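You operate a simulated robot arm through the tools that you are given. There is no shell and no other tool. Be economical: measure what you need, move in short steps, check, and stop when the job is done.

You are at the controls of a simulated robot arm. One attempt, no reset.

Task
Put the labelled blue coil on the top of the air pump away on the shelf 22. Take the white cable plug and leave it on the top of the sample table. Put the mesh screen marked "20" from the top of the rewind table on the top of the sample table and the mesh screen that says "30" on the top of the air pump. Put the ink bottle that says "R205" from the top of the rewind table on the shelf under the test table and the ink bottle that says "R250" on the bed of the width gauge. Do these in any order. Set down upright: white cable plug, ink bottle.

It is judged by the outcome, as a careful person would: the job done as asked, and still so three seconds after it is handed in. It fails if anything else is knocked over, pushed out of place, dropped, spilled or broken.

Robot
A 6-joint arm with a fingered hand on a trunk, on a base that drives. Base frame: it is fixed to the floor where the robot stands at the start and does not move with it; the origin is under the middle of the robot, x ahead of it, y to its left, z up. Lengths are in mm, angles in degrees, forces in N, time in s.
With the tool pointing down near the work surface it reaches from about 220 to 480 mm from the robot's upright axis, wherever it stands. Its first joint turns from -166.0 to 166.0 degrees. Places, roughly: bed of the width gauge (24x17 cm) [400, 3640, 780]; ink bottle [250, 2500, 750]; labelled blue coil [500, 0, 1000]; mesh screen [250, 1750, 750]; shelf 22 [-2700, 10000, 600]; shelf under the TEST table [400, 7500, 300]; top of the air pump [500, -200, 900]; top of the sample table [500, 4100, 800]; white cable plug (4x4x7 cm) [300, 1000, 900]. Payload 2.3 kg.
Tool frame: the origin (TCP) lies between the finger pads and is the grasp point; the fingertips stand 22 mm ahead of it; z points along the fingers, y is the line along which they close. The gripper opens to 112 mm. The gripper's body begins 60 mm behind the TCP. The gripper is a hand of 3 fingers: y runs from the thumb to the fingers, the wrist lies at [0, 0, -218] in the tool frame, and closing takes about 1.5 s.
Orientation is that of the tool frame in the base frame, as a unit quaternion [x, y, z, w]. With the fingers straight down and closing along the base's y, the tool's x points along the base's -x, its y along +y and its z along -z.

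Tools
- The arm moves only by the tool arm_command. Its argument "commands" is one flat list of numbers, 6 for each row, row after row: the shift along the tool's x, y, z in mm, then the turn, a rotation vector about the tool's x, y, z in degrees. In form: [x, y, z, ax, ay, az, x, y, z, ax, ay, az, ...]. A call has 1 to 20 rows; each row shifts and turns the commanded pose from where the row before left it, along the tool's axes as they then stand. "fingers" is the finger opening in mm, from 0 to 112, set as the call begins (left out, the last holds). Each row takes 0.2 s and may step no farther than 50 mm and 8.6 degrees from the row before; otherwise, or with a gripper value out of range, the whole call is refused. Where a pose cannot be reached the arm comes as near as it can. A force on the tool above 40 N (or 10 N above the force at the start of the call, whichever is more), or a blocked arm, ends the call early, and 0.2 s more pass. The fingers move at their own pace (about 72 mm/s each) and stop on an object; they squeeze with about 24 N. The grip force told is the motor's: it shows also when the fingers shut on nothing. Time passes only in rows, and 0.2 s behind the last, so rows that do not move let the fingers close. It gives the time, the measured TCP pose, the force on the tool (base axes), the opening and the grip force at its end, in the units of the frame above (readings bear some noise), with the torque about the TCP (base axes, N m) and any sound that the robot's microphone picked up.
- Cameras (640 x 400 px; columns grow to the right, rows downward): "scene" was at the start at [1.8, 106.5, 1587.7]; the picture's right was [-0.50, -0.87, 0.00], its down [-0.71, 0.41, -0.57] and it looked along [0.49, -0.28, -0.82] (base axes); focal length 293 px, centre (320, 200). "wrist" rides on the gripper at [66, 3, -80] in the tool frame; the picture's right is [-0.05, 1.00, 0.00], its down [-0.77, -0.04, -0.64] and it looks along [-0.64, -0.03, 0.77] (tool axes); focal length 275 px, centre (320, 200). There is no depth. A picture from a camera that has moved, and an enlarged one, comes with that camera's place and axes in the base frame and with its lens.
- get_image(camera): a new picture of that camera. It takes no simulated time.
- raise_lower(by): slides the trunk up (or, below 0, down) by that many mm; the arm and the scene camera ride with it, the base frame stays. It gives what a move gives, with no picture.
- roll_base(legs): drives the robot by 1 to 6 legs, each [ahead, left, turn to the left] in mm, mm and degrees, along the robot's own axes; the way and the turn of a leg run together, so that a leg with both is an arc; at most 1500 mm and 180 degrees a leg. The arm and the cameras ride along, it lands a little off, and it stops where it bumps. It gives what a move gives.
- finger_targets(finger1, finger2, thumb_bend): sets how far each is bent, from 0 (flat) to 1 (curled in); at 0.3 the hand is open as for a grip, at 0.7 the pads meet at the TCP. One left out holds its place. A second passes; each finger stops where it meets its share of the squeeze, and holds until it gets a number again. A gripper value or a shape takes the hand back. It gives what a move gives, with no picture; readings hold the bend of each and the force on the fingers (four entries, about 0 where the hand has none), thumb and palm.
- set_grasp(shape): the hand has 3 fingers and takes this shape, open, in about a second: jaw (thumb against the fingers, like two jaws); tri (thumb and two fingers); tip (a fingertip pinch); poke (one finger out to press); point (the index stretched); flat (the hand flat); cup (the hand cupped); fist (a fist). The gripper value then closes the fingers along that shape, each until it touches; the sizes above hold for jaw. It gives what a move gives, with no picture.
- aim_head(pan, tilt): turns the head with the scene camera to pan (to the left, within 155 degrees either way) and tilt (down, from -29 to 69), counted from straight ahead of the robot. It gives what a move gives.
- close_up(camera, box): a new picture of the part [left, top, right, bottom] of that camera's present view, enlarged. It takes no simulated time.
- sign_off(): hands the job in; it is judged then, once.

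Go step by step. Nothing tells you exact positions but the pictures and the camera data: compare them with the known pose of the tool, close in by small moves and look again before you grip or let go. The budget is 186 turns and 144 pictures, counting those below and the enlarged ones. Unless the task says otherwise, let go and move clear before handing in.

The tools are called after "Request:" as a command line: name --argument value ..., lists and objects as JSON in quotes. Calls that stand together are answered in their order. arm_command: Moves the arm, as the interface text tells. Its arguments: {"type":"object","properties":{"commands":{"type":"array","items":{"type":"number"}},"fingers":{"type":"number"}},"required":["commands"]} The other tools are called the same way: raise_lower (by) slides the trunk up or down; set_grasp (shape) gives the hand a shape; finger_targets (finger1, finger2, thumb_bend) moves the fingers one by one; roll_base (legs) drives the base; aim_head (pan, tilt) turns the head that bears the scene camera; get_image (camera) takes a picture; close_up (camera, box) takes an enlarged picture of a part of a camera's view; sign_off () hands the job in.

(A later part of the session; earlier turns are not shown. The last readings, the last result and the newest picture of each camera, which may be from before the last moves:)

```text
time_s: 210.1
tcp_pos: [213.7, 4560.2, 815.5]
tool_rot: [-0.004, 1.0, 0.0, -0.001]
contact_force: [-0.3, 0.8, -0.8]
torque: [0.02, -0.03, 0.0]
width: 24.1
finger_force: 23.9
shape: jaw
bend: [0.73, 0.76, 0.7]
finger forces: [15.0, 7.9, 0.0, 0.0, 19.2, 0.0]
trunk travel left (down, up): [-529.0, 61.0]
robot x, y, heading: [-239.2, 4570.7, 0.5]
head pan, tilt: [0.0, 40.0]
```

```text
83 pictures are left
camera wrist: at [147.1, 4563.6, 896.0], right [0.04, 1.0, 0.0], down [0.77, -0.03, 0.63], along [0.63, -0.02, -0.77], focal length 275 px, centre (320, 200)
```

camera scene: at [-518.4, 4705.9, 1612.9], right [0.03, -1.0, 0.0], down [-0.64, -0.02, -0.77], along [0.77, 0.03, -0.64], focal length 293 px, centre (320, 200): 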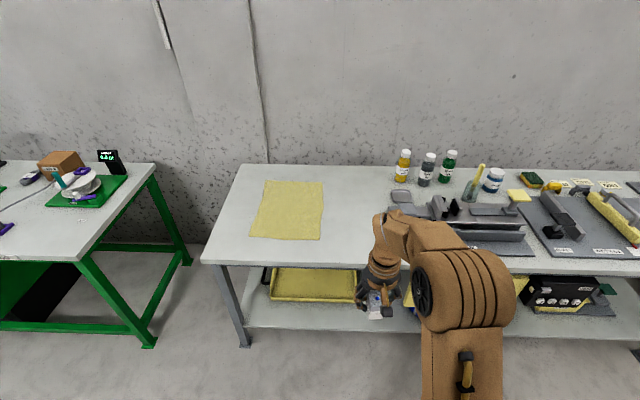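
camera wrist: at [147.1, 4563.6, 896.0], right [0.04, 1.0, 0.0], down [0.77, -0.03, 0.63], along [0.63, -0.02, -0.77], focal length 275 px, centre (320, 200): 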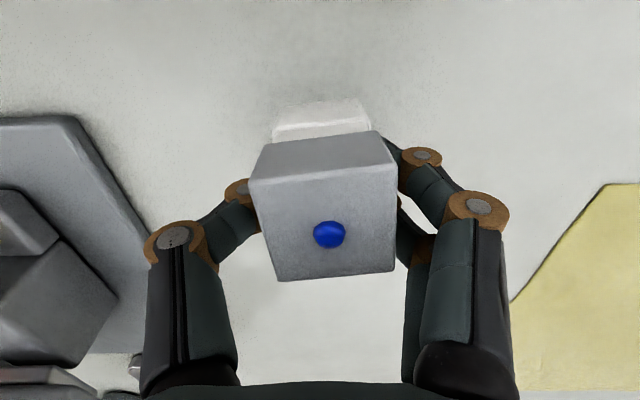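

A contact shadow is closing in at the plug's foot. I continue in small steps.

Request:
arm_command --commands '[0, 0, 3, 0, 0, 0, 0, 0, 2, 0, 0, 0]'

Request:
arm_command --commands '[0, 0, 2, 0, 0, 0, 0, 0, 2, 0, 0, 0]'

Request:
arm_command --commands '[0, 0, 2, 0, 0, 0, 0, 0, 1, 0, 0, 0]'

Request:
get_image --camera "wrist"

```text
time_s: 210.7
tcp_pos: [214.0, 4560.7, 811.6]
tool_rot: [-0.004, 1.0, 0.001, -0.001]
contact_force: [-1.2, 1.0, 0.2]
torque: [-0.01, -0.05, 0.01]
width: 24.0
finger_force: 24.2
shape: jaw
bend: [0.73, 0.76, 0.7]
finger forces: [15.1, 7.8, 0.1, 0.0, 19.1, 0.0]
trunk travel left (down, up): [-529.0, 61.0]
robot x, y, heading: [-240.6, 4565.7, 0.2]
head pan, tilt: [0.0, 40.0]
```

```text
time_s: 211.3
tcp_pos: [214.0, 4562.2, 806.5]
tool_rot: [-0.004, 1.0, -0.001, -0.001]
contact_force: [-0.3, -0.2, 0.1]
torque: [0.05, -0.03, 0.0]
width: 24.3
finger_force: 24.0
shape: jaw
bend: [0.73, 0.76, 0.71]
finger forces: [15.0, 7.8, 0.0, 0.1, 19.2, 0.1]
trunk travel left (down, up): [-529.0, 61.0]
robot x, y, heading: [-238.3, 4567.4, 0.4]
head pan, tilt: [0.0, 40.0]
```

```text
time_s: 211.9
tcp_pos: [213.7, 4561.7, 804.3]
tool_rot: [-0.005, 1.0, 0.001, -0.001]
contact_force: [0.6, -0.6, -1.2]
torque: [0.0, -0.02, -0.01]
width: 24.4
finger_force: 23.9
shape: jaw
bend: [0.73, 0.76, 0.71]
finger forces: [15.0, 7.8, 0.0, 0.0, 19.2, 0.1]
trunk travel left (down, up): [-529.0, 61.0]
robot x, y, heading: [-236.1, 4571.3, 0.5]
head pan, tilt: [0.0, 40.0]
```

```text
82 pictures are left
camera wrist: at [147.3, 4564.3, 883.8], right [0.04, 1.0, 0.0], down [0.77, -0.03, 0.63], along [0.63, -0.02, -0.77], focal length 275 px, centre (320, 200)
```

wrist: 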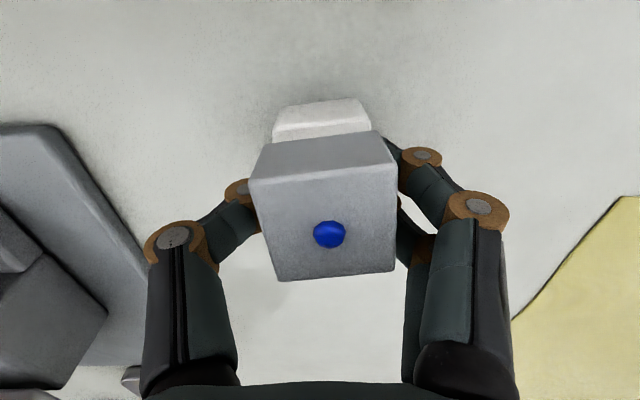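

Table estimate is now z≈755, so contact should come at TCP ≈800. A few more small steps.

Request:
arm_command --commands '[0, 0, 2, 0, 0, 0, 0, 0, 1, 0, 0, 0]'

Request:
arm_command --commands '[0, 0, 2, 0, 0, 0, 0, 0, 1, 0, 0, 0]'

Request:
arm_command --commands '[0, 0, 2, 0, 0, 0, 0, 0, 1, 0, 0, 0]'

Request:
arm_command --commands '[0, 0, 2, 0, 0, 0, 0, 0, 1, 0, 0, 0]'

```text
time_s: 212.5
tcp_pos: [214.5, 4560.8, 800.9]
tool_rot: [-0.004, 1.0, 0.001, -0.001]
contact_force: [-0.1, 0.3, -0.7]
torque: [-0.01, 0.01, -0.02]
width: 24.3
finger_force: 24.3
shape: jaw
bend: [0.73, 0.76, 0.71]
finger forces: [15.0, 7.9, 0.0, 0.0, 19.2, 0.0]
trunk travel left (down, up): [-529.0, 61.0]
robot x, y, heading: [-237.8, 4567.5, 0.2]
head pan, tilt: [0.0, 40.0]
```

```text
time_s: 213.1
tcp_pos: [214.5, 4561.5, 796.9]
tool_rot: [-0.005, 1.0, 0.0, -0.001]
contact_force: [0.5, 0.1, -0.3]
torque: [-0.01, 0.01, -0.03]
width: 24.3
finger_force: 23.8
shape: jaw
bend: [0.73, 0.76, 0.71]
finger forces: [14.9, 7.8, 0.0, 0.0, 19.3, 0.0]
trunk travel left (down, up): [-529.0, 61.0]
robot x, y, heading: [-243.1, 4571.4, 0.6]
head pan, tilt: [0.0, 40.0]
```

```text
time_s: 213.7
tcp_pos: [214.2, 4560.6, 795.1]
tool_rot: [-0.005, 1.0, 0.0, -0.001]
contact_force: [0.8, 0.5, 0.7]
torque: [0.01, -0.03, -0.04]
width: 24.1
finger_force: 23.7
shape: jaw
bend: [0.73, 0.76, 0.71]
finger forces: [15.0, 8.3, 0.0, 0.0, 19.3, 0.0]
trunk travel left (down, up): [-529.0, 61.0]
robot x, y, heading: [-240.8, 4571.0, 0.4]
head pan, tilt: [0.0, 40.0]
```

```text
time_s: 214.3
tcp_pos: [215.2, 4561.4, 792.1]
tool_rot: [-0.005, 1.0, 0.0, 0.001]
contact_force: [2.4, -0.1, 3.4]
torque: [0.1, 0.07, -0.04]
width: 24.4
finger_force: 24.0
shape: jaw
bend: [0.73, 0.76, 0.71]
finger forces: [15.5, 9.9, 0.0, 0.0, 19.7, 0.1]
trunk travel left (down, up): [-529.0, 61.0]
robot x, y, heading: [-240.0, 4566.4, 0.4]
head pan, tilt: [0.0, 40.0]
```

Contact (3.4 N) at TCP 792. I open the fingers and check that it stands.

Request:
arm_command --commands '[0, 0, 1, 0, 0, 0, 0, 0, 0, 0, 0, 0, 0, 0, 0, 0, 0, 0, 0, 0, 0, 0, 0, 0, 0, 0, 0, 0, 0, 0]' --fingers 80

Request:
get_image --camera "wrist"

```text
time_s: 215.5
tcp_pos: [215.7, 4560.3, 790.9]
tool_rot: [-0.004, 1.0, 0.001, -0.001]
contact_force: [-0.3, 0.0, -0.9]
torque: [0.01, 0.02, 0.0]
width: 79.5
finger_force: 0.1
shape: jaw
bend: [0.66, 0.66, 0.63]
finger forces: [0.0, 0.0, 0.0, 0.0, 0.0, 0.0]
trunk travel left (down, up): [-529.0, 61.0]
robot x, y, heading: [-237.1, 4568.6, 0.5]
head pan, tilt: [0.0, 40.0]
```

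```text
81 pictures are left
camera wrist: at [147.3, 4563.9, 870.8], right [0.04, 1.0, 0.0], down [0.77, -0.03, 0.63], along [0.63, -0.02, -0.77], focal length 275 px, centre (320, 200)
```

wrist: 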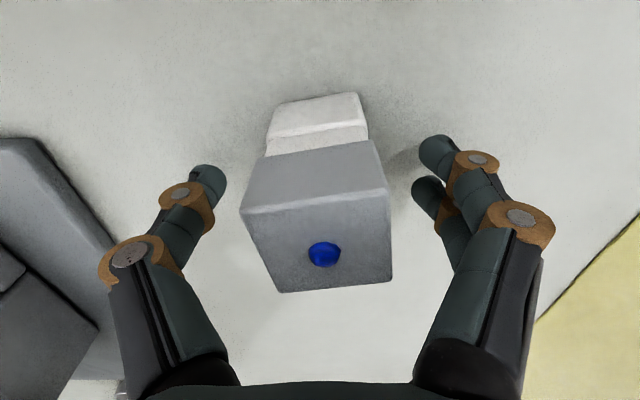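

The plug stands upright on the sample table. I lift off, retract and drive to the screens on the rewind table (screen 20 near (246, 1584)).

Request:
arm_command --commands '[0, 0, -30, 0, 0, 0, 0, 0, -45, 0, 0, 0, 0, 0, -45, 0, 0, 0, 0, 0, -45, 0, 0, 0, 25, 0, -40, 0, 0, 0, 25, 0, -40, 0, 0, 0, 25, 0, 0, 0, 0, 0]'

Request:
roll_base --legs '[[-250, 0, 0], [0, -1000, 0], [0, -1000, 0], [0, -980, 0]]'

Request:
get_image --camera "scene"

```text
time_s: 217.1
tcp_pos: [138.8, 4561.5, 1035.1]
tool_rot: [-0.005, 1.0, -0.001, -0.001]
contact_force: [-0.5, -0.5, 0.2]
torque: [0.0, -0.02, -0.02]
width: 79.6
finger_force: 0.0
shape: jaw
bend: [0.66, 0.66, 0.63]
finger forces: [0.1, 0.0, 0.1, 0.1, 0.1, 0.0]
trunk travel left (down, up): [-529.0, 61.0]
robot x, y, heading: [-241.9, 4571.9, 0.5]
head pan, tilt: [0.0, 40.0]
```

```text
time_s: 233.2
tcp_pos: [-94.0, 1582.6, 1036.9]
tool_rot: [-0.008, 1.0, 0.001, 0.0]
contact_force: [-0.2, -0.1, 0.0]
torque: [-0.01, 0.01, -0.01]
width: 79.6
finger_force: 0.0
shape: jaw
bend: [0.66, 0.66, 0.63]
finger forces: [0.0, 0.0, 0.1, 0.1, 0.1, 0.0]
trunk travel left (down, up): [-529.0, 61.0]
robot x, y, heading: [-470.9, 1586.8, 0.8]
head pan, tilt: [0.0, 40.0]
```

```text
80 pictures are left
camera scene: at [-450.4, 1729.6, 1612.9], right [0.01, -1.0, 0.0], down [-0.64, -0.01, -0.77], along [0.77, 0.01, -0.64], focal length 293 px, centre (320, 200)
```

scene: 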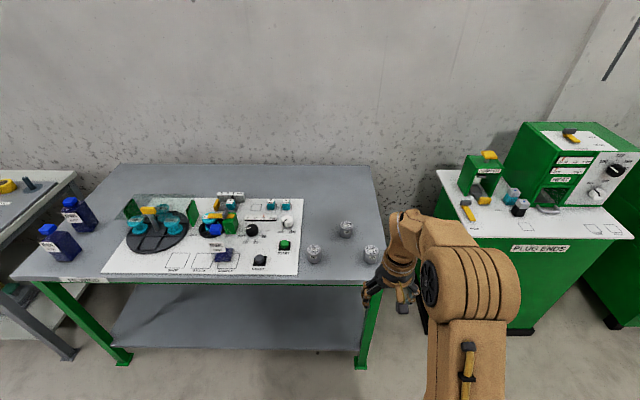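

I see the three screens; screen 20 is the rightmost near (225, 1567). I drive up and look with the wrist camera.

Request:
roll_base --legs '[[262, -10, 0]]'

Request:
get_image --camera "wrist"

```text
time_s: 235.1
tcp_pos: [168.9, 1576.7, 1035.0]
tool_rot: [-0.008, 1.0, 0.0, -0.001]
contact_force: [-0.2, 0.4, 0.1]
torque: [0.01, 0.01, -0.01]
width: 79.7
finger_force: 0.1
shape: jaw
bend: [0.66, 0.66, 0.63]
finger forces: [0.0, 0.0, 0.1, 0.1, 0.0, 0.1]
trunk travel left (down, up): [-529.0, 61.0]
robot x, y, heading: [-212.6, 1578.7, 1.0]
head pan, tilt: [0.0, 40.0]
```

```text
79 pictures are left
camera wrist: at [102.5, 1579.0, 1115.2], right [0.03, 1.0, 0.0], down [0.77, -0.02, 0.63], along [0.63, -0.02, -0.77], focal length 275 px, centre (320, 200)
```

wrist: 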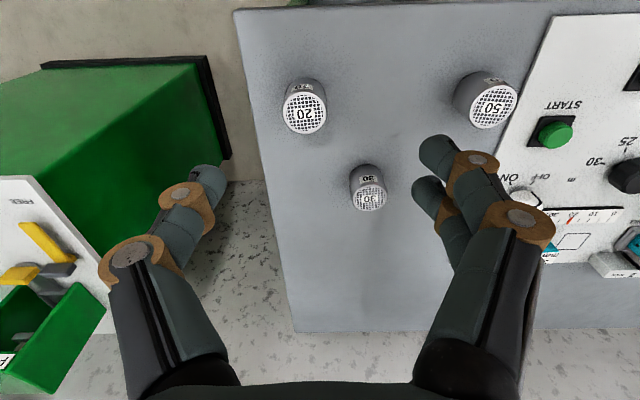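

Screen 20 top is about (218, 1560, ~820). I move above it for a better look.

Request:
arm_command --commands '[-17, -5.5, 35, 0, 0, 0, -17, -5.5, 35, 0, 0, 0, -17, -5.5, 35, 0, 0, 0]' --fingers 100

Request:
get_image --camera "wrist"

```text
time_s: 235.9
tcp_pos: [221.0, 1561.0, 928.5]
tool_rot: [-0.007, 1.0, 0.001, -0.001]
contact_force: [0.2, -0.4, -0.2]
torque: [-0.02, -0.01, 0.01]
width: 99.6
finger_force: 0.0
shape: jaw
bend: [0.49, 0.49, 0.45]
finger forces: [0.0, 0.1, 0.0, 0.0, 0.0, 0.0]
trunk travel left (down, up): [-529.0, 61.0]
robot x, y, heading: [-210.8, 1583.2, 0.7]
head pan, tilt: [0.0, 40.0]
```

```text
78 pictures are left
camera wrist: at [154.8, 1563.1, 1009.1], right [0.03, 1.0, 0.0], down [0.77, -0.03, 0.63], along [0.63, -0.02, -0.77], focal length 275 px, centre (320, 200)
```

wrist: 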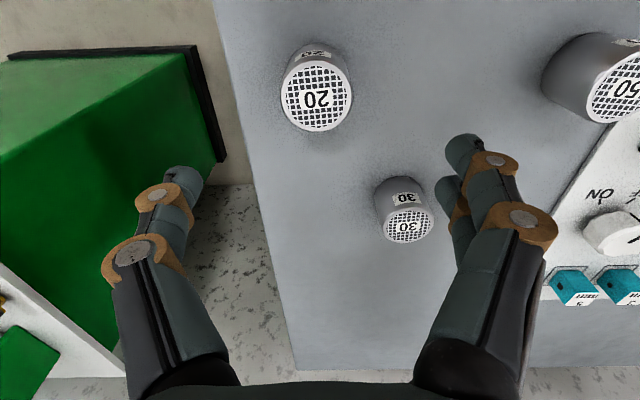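

Screen 20: top centre ≈ (224, 1558, 806), Ø51. I descend to grip height 790.

Request:
arm_command --commands '[-3, -3, 28, 0, 0, 0, 0, 0, 28, 0, 0, 0, 0, 0, 28, 0, 0, 0, 0, 0, 28, 0, 0, 0]'

Request:
get_image --camera "wrist"

```text
time_s: 236.9
tcp_pos: [223.0, 1558.7, 817.5]
tool_rot: [-0.008, 1.0, 0.001, -0.002]
contact_force: [-0.2, 0.6, 0.2]
torque: [0.02, 0.01, -0.03]
width: 99.9
finger_force: 0.1
shape: jaw
bend: [0.49, 0.49, 0.45]
finger forces: [0.1, 0.1, 0.0, 0.1, 0.0, 0.1]
trunk travel left (down, up): [-529.0, 61.0]
robot x, y, heading: [-211.7, 1581.7, 0.9]
head pan, tilt: [0.0, 40.0]
```

```text
77 pictures are left
camera wrist: at [155.7, 1561.2, 897.7], right [0.03, 1.0, 0.0], down [0.77, -0.03, 0.63], along [0.63, -0.02, -0.77], focal length 275 px, centre (320, 200)
```

wrist: 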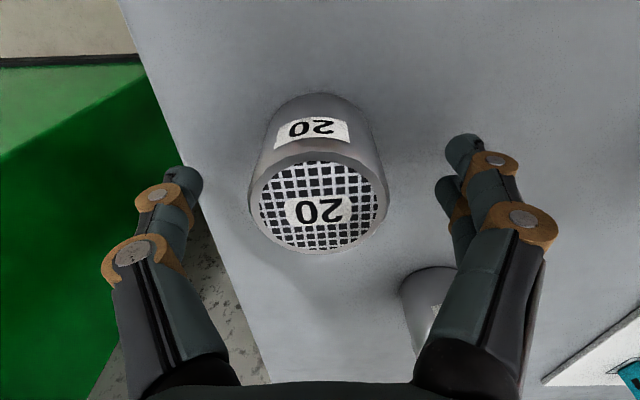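

Refined: top ≈ (218, 1559, 826), table ≈ 775. I shift back 4 mm, lower 12 mm and close.

Request:
arm_command --commands '[4, 0, 6, 0, 0, 0, 0, 0, 6, 0, 0, 0]'

Request:
arm_command --commands '[0, 0, 0, 0, 0, 0, 0, 0, 0, 0, 0, 0, 0, 0, 0, 0, 0, 0, 0, 0, 0, 0, 0, 0, 0, 0, 0, 0, 0, 0, 0, 0, 0, 0, 0, 0, 0, 0, 0, 0, 0, 0]' --fingers 20

Request:
get_image --camera "wrist"

```text
time_s: 237.5
tcp_pos: [219.5, 1558.8, 806.4]
tool_rot: [-0.008, 1.0, 0.001, -0.001]
contact_force: [0.3, 0.4, 0.4]
torque: [0.0, 0.01, 0.01]
width: 99.7
finger_force: 0.1
shape: jaw
bend: [0.49, 0.49, 0.45]
finger forces: [0.0, 0.0, 0.0, 0.0, 0.1, 0.0]
trunk travel left (down, up): [-529.0, 61.0]
robot x, y, heading: [-210.1, 1582.5, 0.6]
head pan, tilt: [0.0, 40.0]
```

```text
time_s: 239.1
tcp_pos: [218.0, 1559.5, 805.5]
tool_rot: [-0.007, 1.0, 0.001, -0.001]
contact_force: [0.0, 0.3, -0.7]
torque: [-0.02, 0.0, -0.01]
width: 40.7
finger_force: 24.2
shape: jaw
bend: [0.73, 0.73, 0.7]
finger forces: [11.2, 10.8, 0.1, 0.0, 21.6, 0.0]
trunk travel left (down, up): [-529.0, 61.0]
robot x, y, heading: [-210.4, 1583.5, 0.6]
head pan, tilt: [0.0, 40.0]
```

```text
76 pictures are left
camera wrist: at [151.9, 1560.3, 886.2], right [0.03, 1.0, 0.0], down [0.77, -0.02, 0.63], along [0.63, -0.02, -0.77], focal length 275 px, centre (320, 200)
```

wrist: 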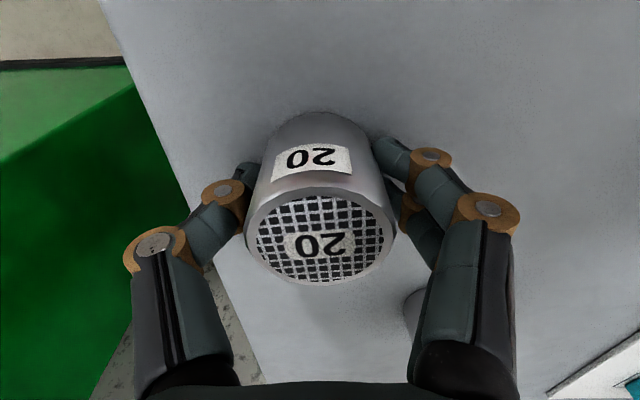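

Firm grip on screen 20. I lift, retract and drive to the sample table, left of the plug.

Request:
arm_command --commands '[0, 0, -20, 0, 0, 0, 0, 0, -45, 0, 0, 0, 0, 0, -45, 0, 0, 0, 0, 0, -45, 0, 0, 0, 25, 0, -40, 0, 0, 0, 25, 0, -40, 0, 0, 0, 25, 0, 0, 0, 0, 0]'

Request:
roll_base --legs '[[-270, 0, -0.7], [0, 1040, 0], [0, 1040, 0], [0, 1010, 0]]'

Request:
get_image --camera "scene"

```text
time_s: 240.7
tcp_pos: [144.6, 1555.4, 1042.0]
tool_rot: [-0.006, 1.0, 0.0, -0.002]
contact_force: [0.0, -0.6, -1.2]
torque: [0.01, 0.01, -0.01]
width: 40.6
finger_force: 24.2
shape: jaw
bend: [0.73, 0.73, 0.7]
finger forces: [11.3, 11.1, 0.1, 0.0, 21.7, 0.1]
trunk travel left (down, up): [-529.0, 61.0]
robot x, y, heading: [-212.3, 1579.5, 0.8]
head pan, tilt: [0.0, 40.0]
```

```text
time_s: 257.1
tcp_pos: [-201.8, 4614.4, 1043.0]
tool_rot: [-0.015, 1.0, -0.001, -0.001]
contact_force: [0.3, 0.3, -2.1]
torque: [-0.02, -0.02, 0.0]
width: 40.7
finger_force: 24.5
shape: jaw
bend: [0.73, 0.73, 0.7]
finger forces: [11.2, 11.0, 0.0, 0.0, 21.7, 0.0]
trunk travel left (down, up): [-529.0, 61.0]
robot x, y, heading: [-556.0, 4631.2, 1.6]
head pan, tilt: [0.0, 40.0]
```

```text
75 pictures are left
camera scene: at [-537.0, 4775.8, 1612.9], right [0.03, -1.0, 0.0], down [-0.64, -0.02, -0.77], along [0.77, 0.02, -0.64], focal length 293 px, centre (320, 200)
```

scene: 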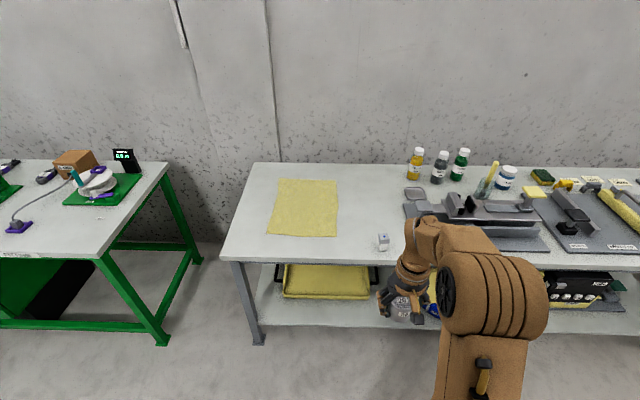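

I drive up with a small shift left.

Request:
roll_base --legs '[[315, 50, -1.6]]'

Request:
get_image --camera "wrist"

```text
time_s: 259.3
tcp_pos: [111.9, 4657.9, 1042.4]
tool_rot: [0.0, 1.0, 0.001, 0.0]
contact_force: [0.6, -0.1, -2.1]
torque: [-0.01, 0.01, -0.02]
width: 40.6
finger_force: 24.2
shape: jaw
bend: [0.73, 0.73, 0.7]
finger forces: [11.3, 11.2, 0.0, 0.0, 21.7, 0.0]
trunk travel left (down, up): [-529.0, 61.0]
robot x, y, heading: [-246.0, 4685.5, -0.2]
head pan, tilt: [0.0, 40.0]
```

```text
74 pictures are left
camera wrist: at [44.4, 4661.3, 1122.3], right [0.05, 1.0, 0.0], down [0.77, -0.04, 0.63], along [0.63, -0.03, -0.77], focal length 275 px, centre (320, 200)
```

wrist: 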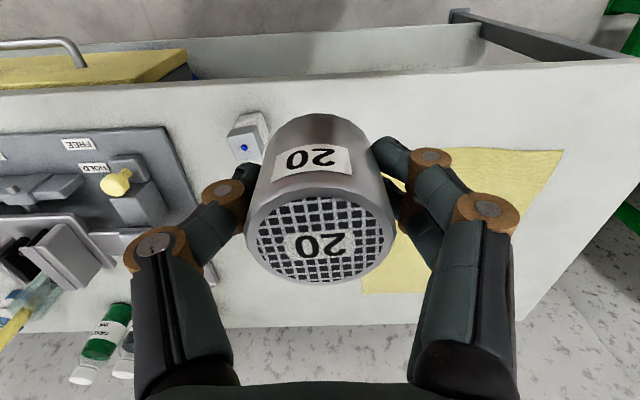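

Plug seen at (204, 4561), as left. I descend at y≈4658 to z≈802.

Request:
arm_command --commands '[-15.5, 0, 40, 0, 0, 0, -15.5, 0, 40, 0, 0, 0, -15.5, 0, 40, 0, 0, 0, -15.5, 0, 40, 0, 0, 0, -15.5, 0, 40, 0, 0, 0, -15.5, 0, 40, 0, 0, 0]'

Request:
get_image --camera "wrist"

```text
time_s: 260.7
tcp_pos: [203.9, 4657.4, 803.0]
tool_rot: [0.001, 1.0, 0.0, -0.002]
contact_force: [-0.5, 0.4, -1.6]
torque: [-0.04, 0.0, 0.0]
width: 40.4
finger_force: 24.6
shape: jaw
bend: [0.73, 0.73, 0.7]
finger forces: [11.3, 11.3, 0.0, 0.1, 21.6, 0.0]
trunk travel left (down, up): [-529.0, 61.0]
robot x, y, heading: [-243.5, 4689.2, -0.0]
head pan, tilt: [0.0, 40.0]
```

```text
73 pictures are left
camera wrist: at [137.4, 4661.3, 882.5], right [0.05, 1.0, 0.0], down [0.77, -0.04, 0.63], along [0.63, -0.03, -0.77], focal length 275 px, centre (320, 200)
```

wrist: 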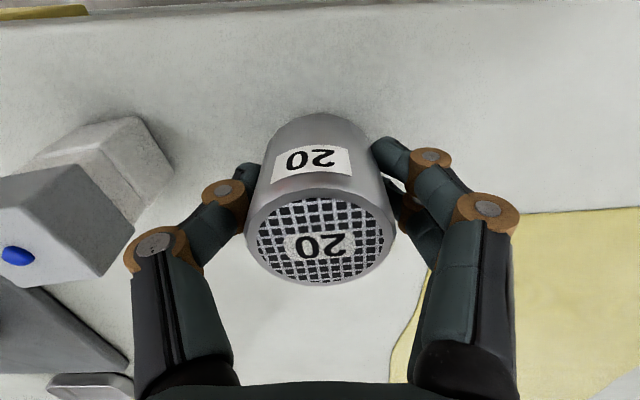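

Clearances are fine. I lower in small steps to contact.

Request:
arm_command --commands '[0, 0, 5, 0, 0, 0, 0, 0, 4, 0, 0, 0, 0, 0, 3, 0, 0, 0]'

Request:
arm_command --commands '[0, 0, 2, 0, 0, 0, 0, 0, 2, 0, 0, 0]'

Request:
arm_command --commands '[0, 0, 2, 0, 0, 0, 0, 0, 2, 0, 0, 0]'

Request:
arm_command --commands '[0, 0, 2, 0, 0, 0, 0, 0, 1, 0, 0, 0]'

```text
time_s: 261.5
tcp_pos: [204.2, 4659.0, 789.7]
tool_rot: [0.001, 1.0, 0.001, -0.001]
contact_force: [0.4, -0.1, -1.9]
torque: [0.0, 0.05, -0.04]
width: 40.5
finger_force: 24.6
shape: jaw
bend: [0.73, 0.73, 0.7]
finger forces: [11.4, 11.3, 0.1, 0.1, 21.6, 0.0]
trunk travel left (down, up): [-529.0, 61.0]
robot x, y, heading: [-246.5, 4688.4, -0.1]
head pan, tilt: [0.0, 40.0]
```

```text
time_s: 262.1
tcp_pos: [203.1, 4657.5, 784.4]
tool_rot: [0.0, 1.0, 0.001, -0.001]
contact_force: [0.7, 0.4, -1.3]
torque: [-0.02, -0.04, 0.01]
width: 40.5
finger_force: 24.4
shape: jaw
bend: [0.73, 0.73, 0.7]
finger forces: [11.4, 11.3, 0.1, 0.1, 21.6, 0.0]
trunk travel left (down, up): [-529.0, 61.0]
robot x, y, heading: [-244.5, 4686.9, 0.0]
head pan, tilt: [0.0, 40.0]
```

```text
time_s: 262.7
tcp_pos: [203.2, 4658.4, 783.3]
tool_rot: [0.0, 1.0, -0.001, 0.002]
contact_force: [2.5, -1.0, 22.2]
torque: [-0.02, -0.07, -0.04]
width: 41.1
finger_force: 24.1
shape: jaw
bend: [0.74, 0.74, 0.7]
finger forces: [13.4, 14.2, 0.0, 0.0, 26.4, 0.0]
trunk travel left (down, up): [-529.0, 61.0]
robot x, y, heading: [-246.2, 4686.5, -0.2]
head pan, tilt: [0.0, 40.0]
```

```text
time_s: 263.3
tcp_pos: [201.7, 4658.1, 781.4]
tool_rot: [0.001, 1.0, 0.0, 0.002]
contact_force: [5.5, 0.0, 39.2]
torque: [-0.07, -0.08, -0.05]
width: 42.6
finger_force: 24.1
shape: jaw
bend: [0.75, 0.75, 0.71]
finger forces: [16.0, 14.9, 0.0, 0.0, 31.8, 0.0]
trunk travel left (down, up): [-529.0, 61.0]
robot x, y, heading: [-244.5, 4692.1, -0.1]
head pan, tilt: [0.0, 40.0]
```

Contact is firm. I relieve the press by 3 mm, then open.

Request:
arm_command --commands '[0, 0, -3, 0, 0, 0]'

Request:
arm_command --commands '[0, 0, 0, 0, 0, 0, 0, 0, 0, 0, 0, 0, 0, 0, 0, 0, 0, 0, 0, 0, 0, 0, 0, 0]' --fingers 74

Request:
get_image --camera "wrist"

```text
time_s: 263.7
tcp_pos: [202.2, 4658.3, 782.2]
tool_rot: [0.001, 1.0, 0.001, 0.001]
contact_force: [4.7, 0.5, 23.2]
torque: [-0.06, -0.08, -0.01]
width: 42.7
finger_force: 24.3
shape: jaw
bend: [0.75, 0.75, 0.71]
finger forces: [13.1, 14.6, 0.0, 0.0, 27.2, 0.1]
trunk travel left (down, up): [-529.0, 61.0]
robot x, y, heading: [-247.0, 4689.4, -0.0]
head pan, tilt: [0.0, 40.0]
```

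```text
time_s: 264.7
tcp_pos: [201.3, 4657.3, 780.8]
tool_rot: [0.0, 1.0, 0.001, 0.0]
contact_force: [-1.0, -4.6, 10.1]
torque: [0.33, 0.02, 0.06]
width: 68.6
finger_force: 0.2
shape: jaw
bend: [0.72, 0.72, 0.67]
finger forces: [5.2, 5.3, 0.0, 0.0, 0.1, 0.1]
trunk travel left (down, up): [-529.0, 61.0]
robot x, y, heading: [-246.9, 4688.9, -0.3]
head pan, tilt: [0.0, 40.0]
```

```text
72 pictures are left
camera wrist: at [135.6, 4661.4, 862.5], right [0.05, 1.0, 0.0], down [0.77, -0.04, 0.64], along [0.63, -0.03, -0.77], focal length 275 px, centre (320, 200)
```

wrist: 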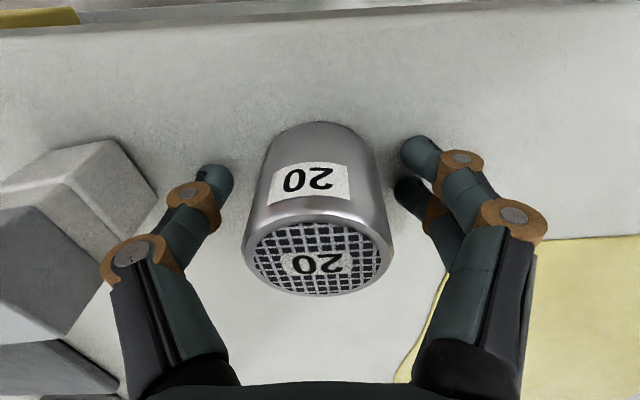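

Screen 20 stands on the table; fingertips touch the table lightly. I lift straight up and clear.

Request:
arm_command --commands '[0, 0, -8, 0, 0, 0, 0, 0, -30, 0, 0, 0, 0, 0, -45, 0, 0, 0, 0, 0, -45, 0, 0, 0, 0, 0, -45, 0, 0, 0, 25, 0, -40, 0, 0, 0, 25, 0, -40, 0, 0, 0, 25, 0, 0, 0, 0, 0]'

Request:
roll_base --legs '[[-250, 0, 0], [0, -1030, 0], [0, -1030, 0], [0, -960, 0]]'

Request:
get_image --camera "scene"

```text
time_s: 266.5
tcp_pos: [126.7, 4655.7, 1036.4]
tool_rot: [0.001, 1.0, 0.001, -0.002]
contact_force: [0.2, 0.6, -0.6]
torque: [-0.03, -0.03, 0.02]
width: 73.8
finger_force: 0.2
shape: jaw
bend: [0.7, 0.7, 0.67]
finger forces: [0.0, 0.0, 0.0, 0.0, 0.0, 0.0]
trunk travel left (down, up): [-529.0, 61.0]
robot x, y, heading: [-242.6, 4690.1, 0.0]
head pan, tilt: [0.0, 40.0]
```

```text
time_s: 282.8
tcp_pos: [-116.3, 1614.7, 1036.6]
tool_rot: [0.0, 1.0, 0.001, -0.001]
contact_force: [-0.4, 0.2, -0.4]
torque: [0.0, 0.01, -0.03]
width: 73.5
finger_force: 0.0
shape: jaw
bend: [0.7, 0.7, 0.67]
finger forces: [0.0, 0.1, 0.1, 0.1, 0.0, 0.1]
trunk travel left (down, up): [-529.0, 61.0]
robot x, y, heading: [-489.4, 1644.6, -0.2]
head pan, tilt: [0.0, 40.0]
```

```text
71 pictures are left
camera scene: at [-466.2, 1788.2, 1612.9], right [0.0, -1.0, 0.0], down [-0.64, 0.0, -0.77], along [0.77, 0.0, -0.64], focal length 293 px, centre (320, 200)
```

scene: 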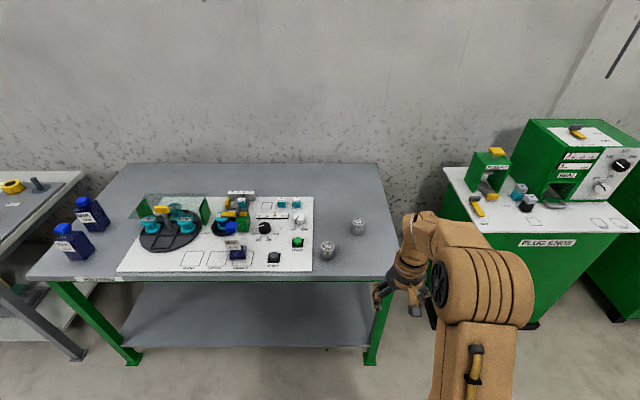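

Screen 30 is deeper, at about (339, 1640, top 826). I'll approach with the hand tilted 25° to extend reach without crowding the table.

Request:
roll_base --legs '[[290, 0, 0]]'

Request:
arm_command --commands '[0, 6, 0, 0, -6.25, 0, 0, 6, 0, 0, -6.25, 0, 0, 6, 0, 0, -6.25, 0, 0, 6, 0, 0, -6.25, 0, -35, 0, 28, 0, 0, 0, -35, 0, 28, 0, 0, 0]' --fingers 90

Request:
get_image --camera "wrist"

Request:
aim_head --pan 0 --tilt 60

Request:
get_image --camera "scene"

```text
time_s: 284.9
tcp_pos: [174.0, 1613.2, 1035.5]
tool_rot: [0.002, 1.0, 0.001, 0.0]
contact_force: [0.1, 1.4, 0.6]
torque: [-0.01, 0.03, 0.0]
width: 73.6
finger_force: 0.1
shape: jaw
bend: [0.7, 0.7, 0.67]
finger forces: [0.0, 0.1, 0.0, 0.0, 0.1, 0.1]
trunk travel left (down, up): [-529.0, 61.0]
robot x, y, heading: [-200.1, 1645.0, -0.2]
head pan, tilt: [0.0, 40.0]
```

```text
time_s: 286.2
tcp_pos: [259.9, 1637.6, 1012.3]
tool_rot: [0.002, 0.977, 0.0, 0.215]
contact_force: [0.7, -0.7, 0.5]
torque: [-0.01, 0.03, 0.02]
width: 89.8
finger_force: 0.1
shape: jaw
bend: [0.59, 0.59, 0.55]
finger forces: [0.1, 0.1, 0.0, 0.1, 0.0, 0.0]
trunk travel left (down, up): [-529.0, 61.0]
robot x, y, heading: [-200.1, 1648.9, -0.1]
head pan, tilt: [0.0, 40.0]
```

```text
70 pictures are left
camera wrist: at [166.0, 1640.8, 1057.9], right [0.05, 1.0, 0.02], down [0.43, -0.04, 0.9], along [0.9, -0.03, -0.43], focal length 275 px, centre (320, 200)
```

wrist: 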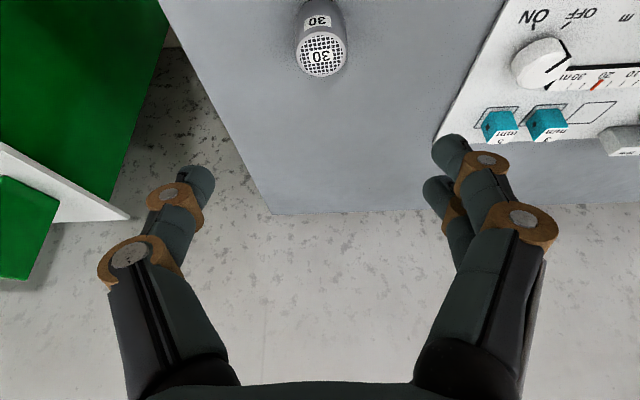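

```text
time_s: 287.1
tcp_pos: [259.6, 1636.5, 1012.1]
tool_rot: [0.002, 0.976, 0.0, 0.216]
contact_force: [-0.2, 0.4, 0.1]
torque: [0.01, 0.04, 0.02]
width: 90.1
finger_force: 0.0
shape: jaw
bend: [0.59, 0.59, 0.55]
finger forces: [0.0, 0.0, 0.0, 0.1, 0.1, 0.0]
trunk travel left (down, up): [-529.0, 61.0]
robot x, y, heading: [-195.5, 1645.1, -0.3]
head pan, tilt: [0.0, 60.0]
```

```text
69 pictures are left
camera scene: at [-192.4, 1787.6, 1586.2], right [0.0, -1.0, 0.0], down [-0.87, 0.0, -0.5], along [0.5, 0.0, -0.87], focal length 293 px, centre (320, 200)
```

scene: 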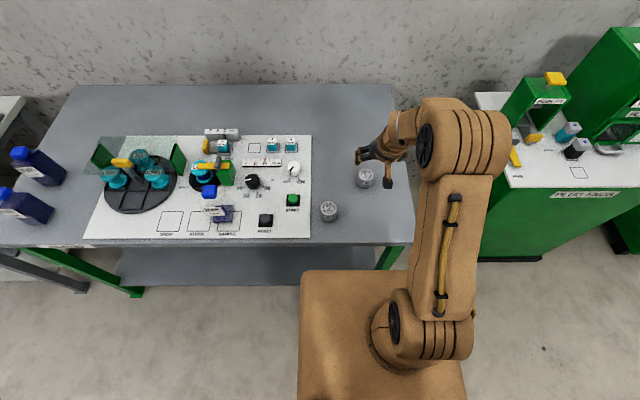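

Confirmed screen 30 at (339, 1640). I advance along the tilted hand axis to just above it.

Request:
arm_command --commands '[-2.7, 0.7, 40.4, 0, 0, 0, -2.7, 0.7, 40.4, 0, 0, 0, -2.7, 0.7, 40.4, 0, 0, 0, -2.7, 0.7, 40.4, 0, 0, 0]'

Request:
get_image --camera "wrist"

Request:
close_up --camera "scene" --box '[300, 100, 460, 240]'

```text
time_s: 288.1
tcp_pos: [337.7, 1636.9, 872.2]
tool_rot: [0.002, 0.976, 0.0, 0.216]
contact_force: [0.0, 0.7, -0.2]
torque: [-0.01, 0.03, 0.02]
width: 90.0
finger_force: 0.0
shape: jaw
bend: [0.59, 0.59, 0.55]
finger forces: [0.1, 0.0, 0.1, 0.0, 0.1, 0.0]
trunk travel left (down, up): [-529.0, 61.0]
robot x, y, heading: [-199.2, 1644.1, 0.1]
head pan, tilt: [0.0, 60.0]
```

```text
68 pictures are left
camera wrist: at [243.7, 1641.1, 917.3], right [0.05, 1.0, 0.02], down [0.43, -0.04, 0.9], along [0.9, -0.03, -0.43], focal length 275 px, centre (320, 200)
```

wrist: 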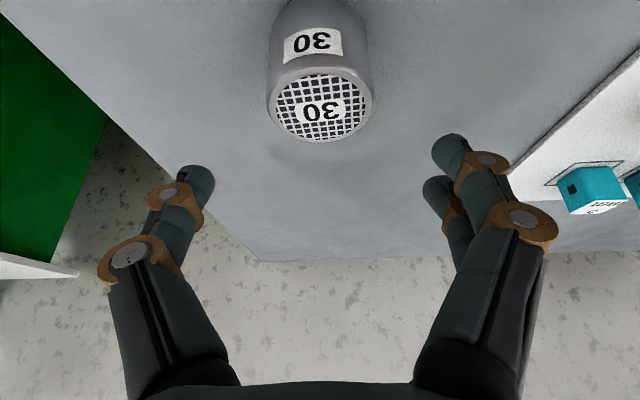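

```text
2.86 times, centred on (380, 170) of scene
camera zoom: at [-191.8, 1787.6, 1586.2], right [0.0, -1.0, 0.0], down [-0.87, 0.0, -0.5], along [0.5, 0.0, -0.87], focal length 837 px, centre (149, 286)
```

zoom: 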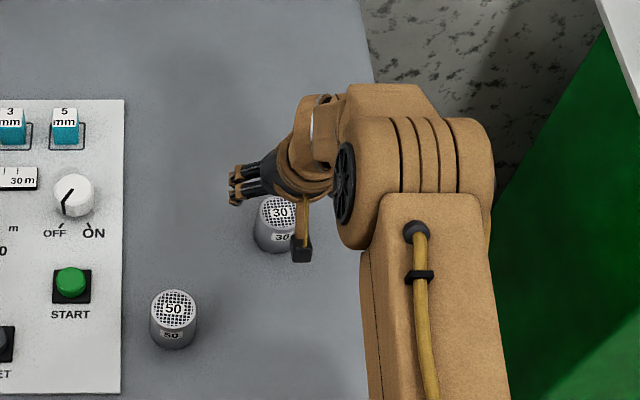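

Still consistent: top (338, 1639, 826). I lower 57 mm and close.

Request:
arm_command --commands '[6.1, 0.5, 13.1, 0, 0, 0, 6.1, 0.5, 13.1, 0, 0, 0, 6.1, 0.5, 13.1, 0, 0, 0, 5.7, 0.5, 12, 0, 0, 0]'

Request:
arm_command --commands '[0, 0, 0, 0, 0, 0, 0, 0, 0, 0, 0, 0, 0, 0, 0, 0, 0, 0, 0, 0, 0, 0, 0, 0, 0, 0, 0, 0, 0, 0, 0, 0, 0, 0, 0, 0, 0, 0, 0, 0, 0, 0]' --fingers 20

Request:
get_image --camera "wrist"

```text
time_s: 289.1
tcp_pos: [338.9, 1640.1, 816.4]
tool_rot: [0.002, 0.977, 0.001, 0.215]
contact_force: [0.9, 0.1, 1.1]
torque: [0.0, 0.01, -0.02]
width: 89.9
finger_force: 0.0
shape: jaw
bend: [0.59, 0.59, 0.55]
finger forces: [0.1, 0.1, 0.0, 0.1, 0.0, 0.0]
trunk travel left (down, up): [-529.0, 61.0]
robot x, y, heading: [-198.8, 1645.0, -0.3]
head pan, tilt: [0.0, 60.0]
```

```text
time_s: 290.7
tcp_pos: [338.7, 1639.9, 816.2]
tool_rot: [0.001, 0.976, 0.0, 0.216]
contact_force: [0.7, 0.0, -0.1]
torque: [0.03, 0.02, 0.0]
width: 38.9
finger_force: 23.9
shape: jaw
bend: [0.73, 0.74, 0.7]
finger forces: [10.9, 9.6, 0.1, 0.0, 21.3, 0.0]
trunk travel left (down, up): [-529.0, 61.0]
robot x, y, heading: [-198.4, 1642.9, -0.4]
head pan, tilt: [0.0, 60.0]
```

```text
66 pictures are left
camera wrist: at [244.0, 1644.2, 861.9], right [0.05, 1.0, 0.02], down [0.43, -0.04, 0.9], along [0.9, -0.03, -0.43], focal length 275 px, centre (320, 200)
```

wrist: 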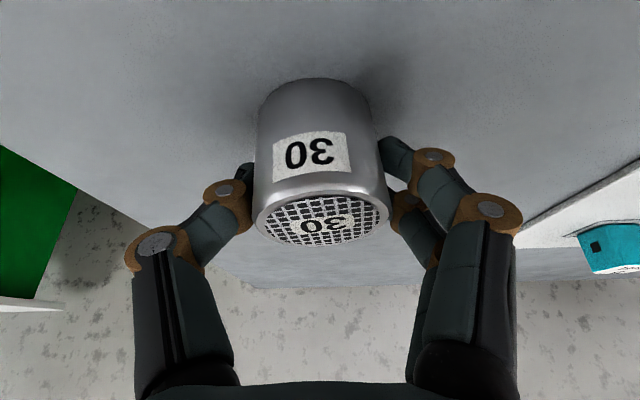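

Screen 30 is gripped. I lift, retract and drive to the air pump.

Request:
arm_command --commands '[-17, 0, -36, 0, 0, 0, -17, 0, -36, 0, 0, 0, -17, 0, -36, 0, 0, 0, -17, 0, -36, 0, 0, 0, 28, 0, -35, 0, 0, 0, 28, 0, -35, 0, 0, 0, 28, 0, -35, 0, 0, 0, 28, 0, -35, 0, 0, 0]'

Request:
roll_base --legs '[[-300, 0, 0], [0, -850, 0], [0, -840, 0]]'

Request:
get_image --camera "scene"

```text
time_s: 292.5
tcp_pos: [177.9, 1644.6, 1055.8]
tool_rot: [0.002, 0.976, 0.001, 0.216]
contact_force: [-0.5, 0.8, -1.6]
torque: [0.01, -0.02, -0.05]
width: 38.6
finger_force: 23.8
shape: jaw
bend: [0.73, 0.74, 0.7]
finger forces: [11.3, 9.8, 0.1, 0.0, 20.9, 0.0]
trunk travel left (down, up): [-529.0, 61.0]
robot x, y, heading: [-197.4, 1646.4, -0.3]
head pan, tilt: [0.0, 60.0]
```

```text
time_s: 302.7
tcp_pos: [-129.9, -45.8, 1055.6]
tool_rot: [0.002, 0.976, 0.0, 0.216]
contact_force: [0.0, 0.7, -1.1]
torque: [-0.02, 0.01, 0.01]
width: 38.7
finger_force: 24.1
shape: jaw
bend: [0.73, 0.74, 0.7]
finger forces: [11.3, 9.8, 0.0, 0.0, 20.8, 0.0]
trunk travel left (down, up): [-529.0, 61.0]
robot x, y, heading: [-506.4, -43.3, -0.1]
head pan, tilt: [0.0, 60.0]
```

```text
65 pictures are left
camera scene: at [-502.2, 96.7, 1586.2], right [0.0, -1.0, 0.0], down [-0.87, 0.0, -0.5], along [0.5, 0.0, -0.87], focal length 293 px, centre (320, 200)
```

scene: 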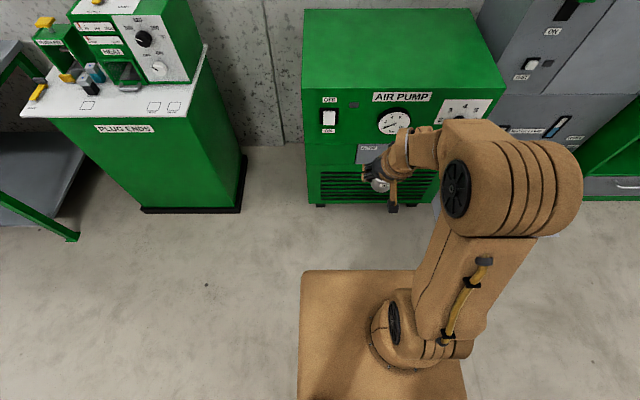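

Pump ahead is clear. I drive to it, raise nothing, and extend over its top.

Request:
roll_base --legs '[[490, 0, 0]]'

Request:
arm_command --commands '[-20, 0, 30, 0, 0, 0, -20, 0, 30, 0, 0, 0]'

Request:
get_image --camera "wrist"

Request:
get_image --camera "scene"

```text
time_s: 305.6
tcp_pos: [359.6, -45.7, 1054.8]
tool_rot: [0.0, 0.977, 0.001, 0.215]
contact_force: [-0.5, -0.5, -1.5]
torque: [-0.01, -0.02, 0.02]
width: 38.2
finger_force: 24.2
shape: jaw
bend: [0.73, 0.74, 0.7]
finger forces: [11.3, 9.7, 0.0, 0.1, 20.9, 0.1]
trunk travel left (down, up): [-529.0, 61.0]
robot x, y, heading: [-21.9, -47.5, 0.0]
head pan, tilt: [0.0, 60.0]
```

```text
time_s: 306.2
tcp_pos: [422.2, -45.7, 1016.3]
tool_rot: [0.0, 0.977, 0.001, 0.215]
contact_force: [0.0, -0.2, -1.0]
torque: [-0.02, -0.01, 0.0]
width: 38.5
finger_force: 24.3
shape: jaw
bend: [0.73, 0.74, 0.7]
finger forces: [11.3, 9.8, 0.0, 0.0, 20.9, 0.0]
trunk travel left (down, up): [-529.0, 61.0]
robot x, y, heading: [-21.8, -44.4, -0.0]
head pan, tilt: [0.0, 60.0]
```

```text
64 pictures are left
camera wrist: at [327.6, -42.3, 1061.9], right [0.04, 1.0, 0.02], down [0.43, -0.04, 0.9], along [0.9, -0.03, -0.43], focal length 275 px, centre (320, 200)
```

wrist: 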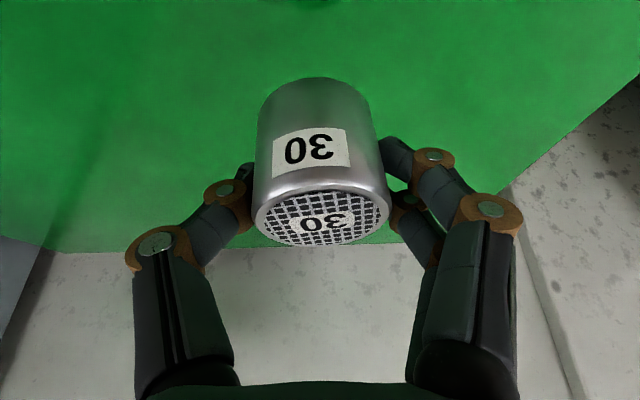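

```text
63 pictures are left
camera scene: at [-13.1, 96.2, 1586.1], right [0.0, -1.0, 0.0], down [-0.87, 0.0, -0.5], along [0.5, 0.0, -0.87], focal length 293 px, centre (320, 200)
```

scene: 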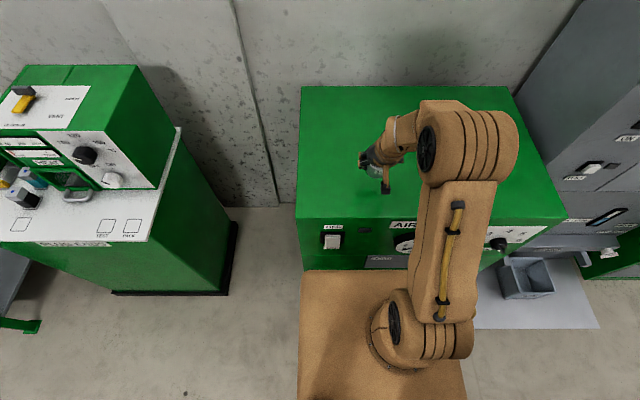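

Above the pump top. I lower toward expected contact (~TCP 950).

Request:
arm_command --commands '[5.5, 0, 11.8, 0, 0, 0, 5.5, 0, 11.8, 0, 0, 0, 5.5, 0, 11.8, 0, 0, 0, 4, 0, 9, 0, 0, 0]'

Request:
arm_command --commands '[1.7, 0, 3.6, 0, 0, 0, 1.3, 0, 2.7, 0, 0, 0]'

Request:
arm_command --commands '[1.3, 0, 2.7, 0, 0, 0]'

Request:
get_image --camera "wrist"

```text
time_s: 307.2
tcp_pos: [421.8, -46.8, 968.0]
tool_rot: [0.0, 0.977, 0.001, 0.215]
contact_force: [-0.1, -0.3, -1.3]
torque: [0.01, -0.02, -0.02]
width: 38.3
finger_force: 23.8
shape: jaw
bend: [0.73, 0.74, 0.7]
finger forces: [11.3, 9.9, 0.0, 0.0, 20.9, 0.0]
trunk travel left (down, up): [-529.0, 61.0]
robot x, y, heading: [-17.7, -46.7, -0.1]
head pan, tilt: [0.0, 60.0]
```

```text
time_s: 307.8
tcp_pos: [420.7, -46.0, 962.0]
tool_rot: [-0.001, 0.976, 0.002, 0.216]
contact_force: [0.2, 0.3, -1.9]
torque: [0.01, 0.01, -0.01]
width: 38.3
finger_force: 23.8
shape: jaw
bend: [0.73, 0.74, 0.7]
finger forces: [11.3, 9.8, 0.1, 0.0, 20.9, 0.1]
trunk travel left (down, up): [-529.0, 61.0]
robot x, y, heading: [-20.5, -45.8, 0.1]
head pan, tilt: [0.0, 60.0]
```

```text
time_s: 308.2
tcp_pos: [420.2, -45.9, 958.6]
tool_rot: [0.0, 0.976, 0.001, 0.216]
contact_force: [0.2, 0.1, -1.4]
torque: [0.02, -0.01, 0.05]
width: 38.3
finger_force: 23.5
shape: jaw
bend: [0.73, 0.74, 0.7]
finger forces: [11.2, 9.9, 0.0, 0.1, 20.8, 0.0]
trunk travel left (down, up): [-529.0, 61.0]
robot x, y, heading: [-23.9, -46.1, 0.2]
head pan, tilt: [0.0, 60.0]
```

```text
62 pictures are left
camera wrist: at [325.5, -42.3, 1002.9], right [0.04, 1.0, 0.02], down [0.43, -0.04, 0.9], along [0.9, -0.03, -0.43], focal length 275 px, centre (320, 200)
```

wrist: 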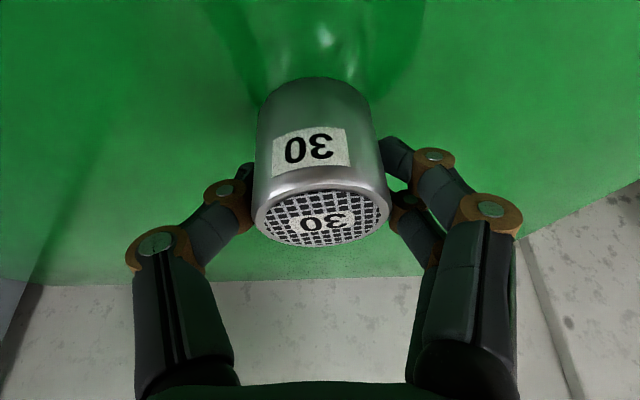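

The reflection shows some gap left. I continue in 2–3 mm rows, checking force between.

Request:
arm_command --commands '[1.3, 0, 2.7, 0, 0, 0, 1.3, 0, 2.7, 0, 0, 0]'

Request:
arm_command --commands '[1.3, 0, 2.7, 0, 0, 0, 0.8, 0, 1.8, 0, 0, 0]'

Request:
arm_command --commands '[0.8, 0, 1.8, 0, 0, 0, 0.8, 0, 1.8, 0, 0, 0]'

Request:
arm_command --commands '[0.8, 0, 1.8, 0, 0, 0, 0.8, 0, 1.8, 0, 0, 0]'

Request:
get_image --camera "wrist"

```text
time_s: 308.8
tcp_pos: [420.1, -46.3, 955.5]
tool_rot: [-0.001, 0.976, 0.0, 0.219]
contact_force: [3.8, -0.4, 23.3]
torque: [-0.08, -0.13, 0.01]
width: 38.6
finger_force: 24.5
shape: jaw
bend: [0.74, 0.74, 0.7]
finger forces: [13.1, 12.8, 0.1, 0.0, 26.9, 0.0]
trunk travel left (down, up): [-529.0, 61.0]
robot x, y, heading: [-22.9, -45.3, 0.1]
head pan, tilt: [0.0, 60.0]
```

```text
time_s: 309.4
tcp_pos: [419.4, -45.9, 947.8]
tool_rot: [0.0, 0.976, 0.001, 0.216]
contact_force: [5.7, -1.2, 21.0]
torque: [-0.07, -0.05, 0.0]
width: 39.5
finger_force: 24.5
shape: jaw
bend: [0.75, 0.75, 0.71]
finger forces: [13.3, 11.4, 0.1, 0.0, 25.1, 0.1]
trunk travel left (down, up): [-529.0, 61.0]
robot x, y, heading: [-18.7, -46.3, -0.2]
head pan, tilt: [0.0, 60.0]
```

```text
time_s: 310.0
tcp_pos: [420.5, -44.7, 944.6]
tool_rot: [0.0, 0.976, 0.0, 0.218]
contact_force: [7.4, 0.0, 31.4]
torque: [0.17, -0.13, -0.04]
width: 39.6
finger_force: 23.7
shape: jaw
bend: [0.75, 0.75, 0.72]
finger forces: [18.9, 11.4, 0.0, 0.1, 24.8, 0.0]
trunk travel left (down, up): [-529.0, 61.0]
robot x, y, heading: [-22.2, -46.4, 0.0]
head pan, tilt: [0.0, 60.0]
```

```text
time_s: 310.4
tcp_pos: [420.8, -45.5, 944.5]
tool_rot: [-0.001, 0.975, 0.001, 0.222]
contact_force: [-1.7, -2.0, 19.4]
torque: [0.05, 0.01, -0.05]
width: 39.1
finger_force: 24.3
shape: jaw
bend: [0.76, 0.75, 0.72]
finger forces: [15.7, 9.5, 0.0, 0.0, 22.3, 0.0]
trunk travel left (down, up): [-529.0, 61.0]
robot x, y, heading: [-16.3, -43.8, 0.0]
head pan, tilt: [0.0, 60.0]
stopped in row 2: the force on the tool passed its limit at 44 N (the readings are from after the stop); the commanded pose is now the measured one
```

```text
61 pictures are left
camera wrist: at [325.3, -42.2, 988.4], right [0.04, 1.0, 0.02], down [0.42, -0.04, 0.91], along [0.91, -0.03, -0.42], focal length 275 px, centre (320, 200)
```

wrist: 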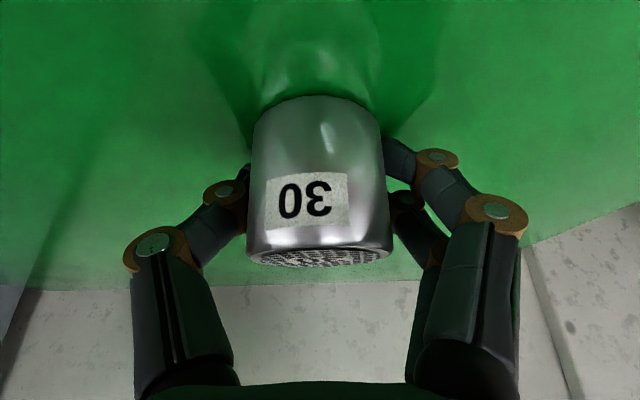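

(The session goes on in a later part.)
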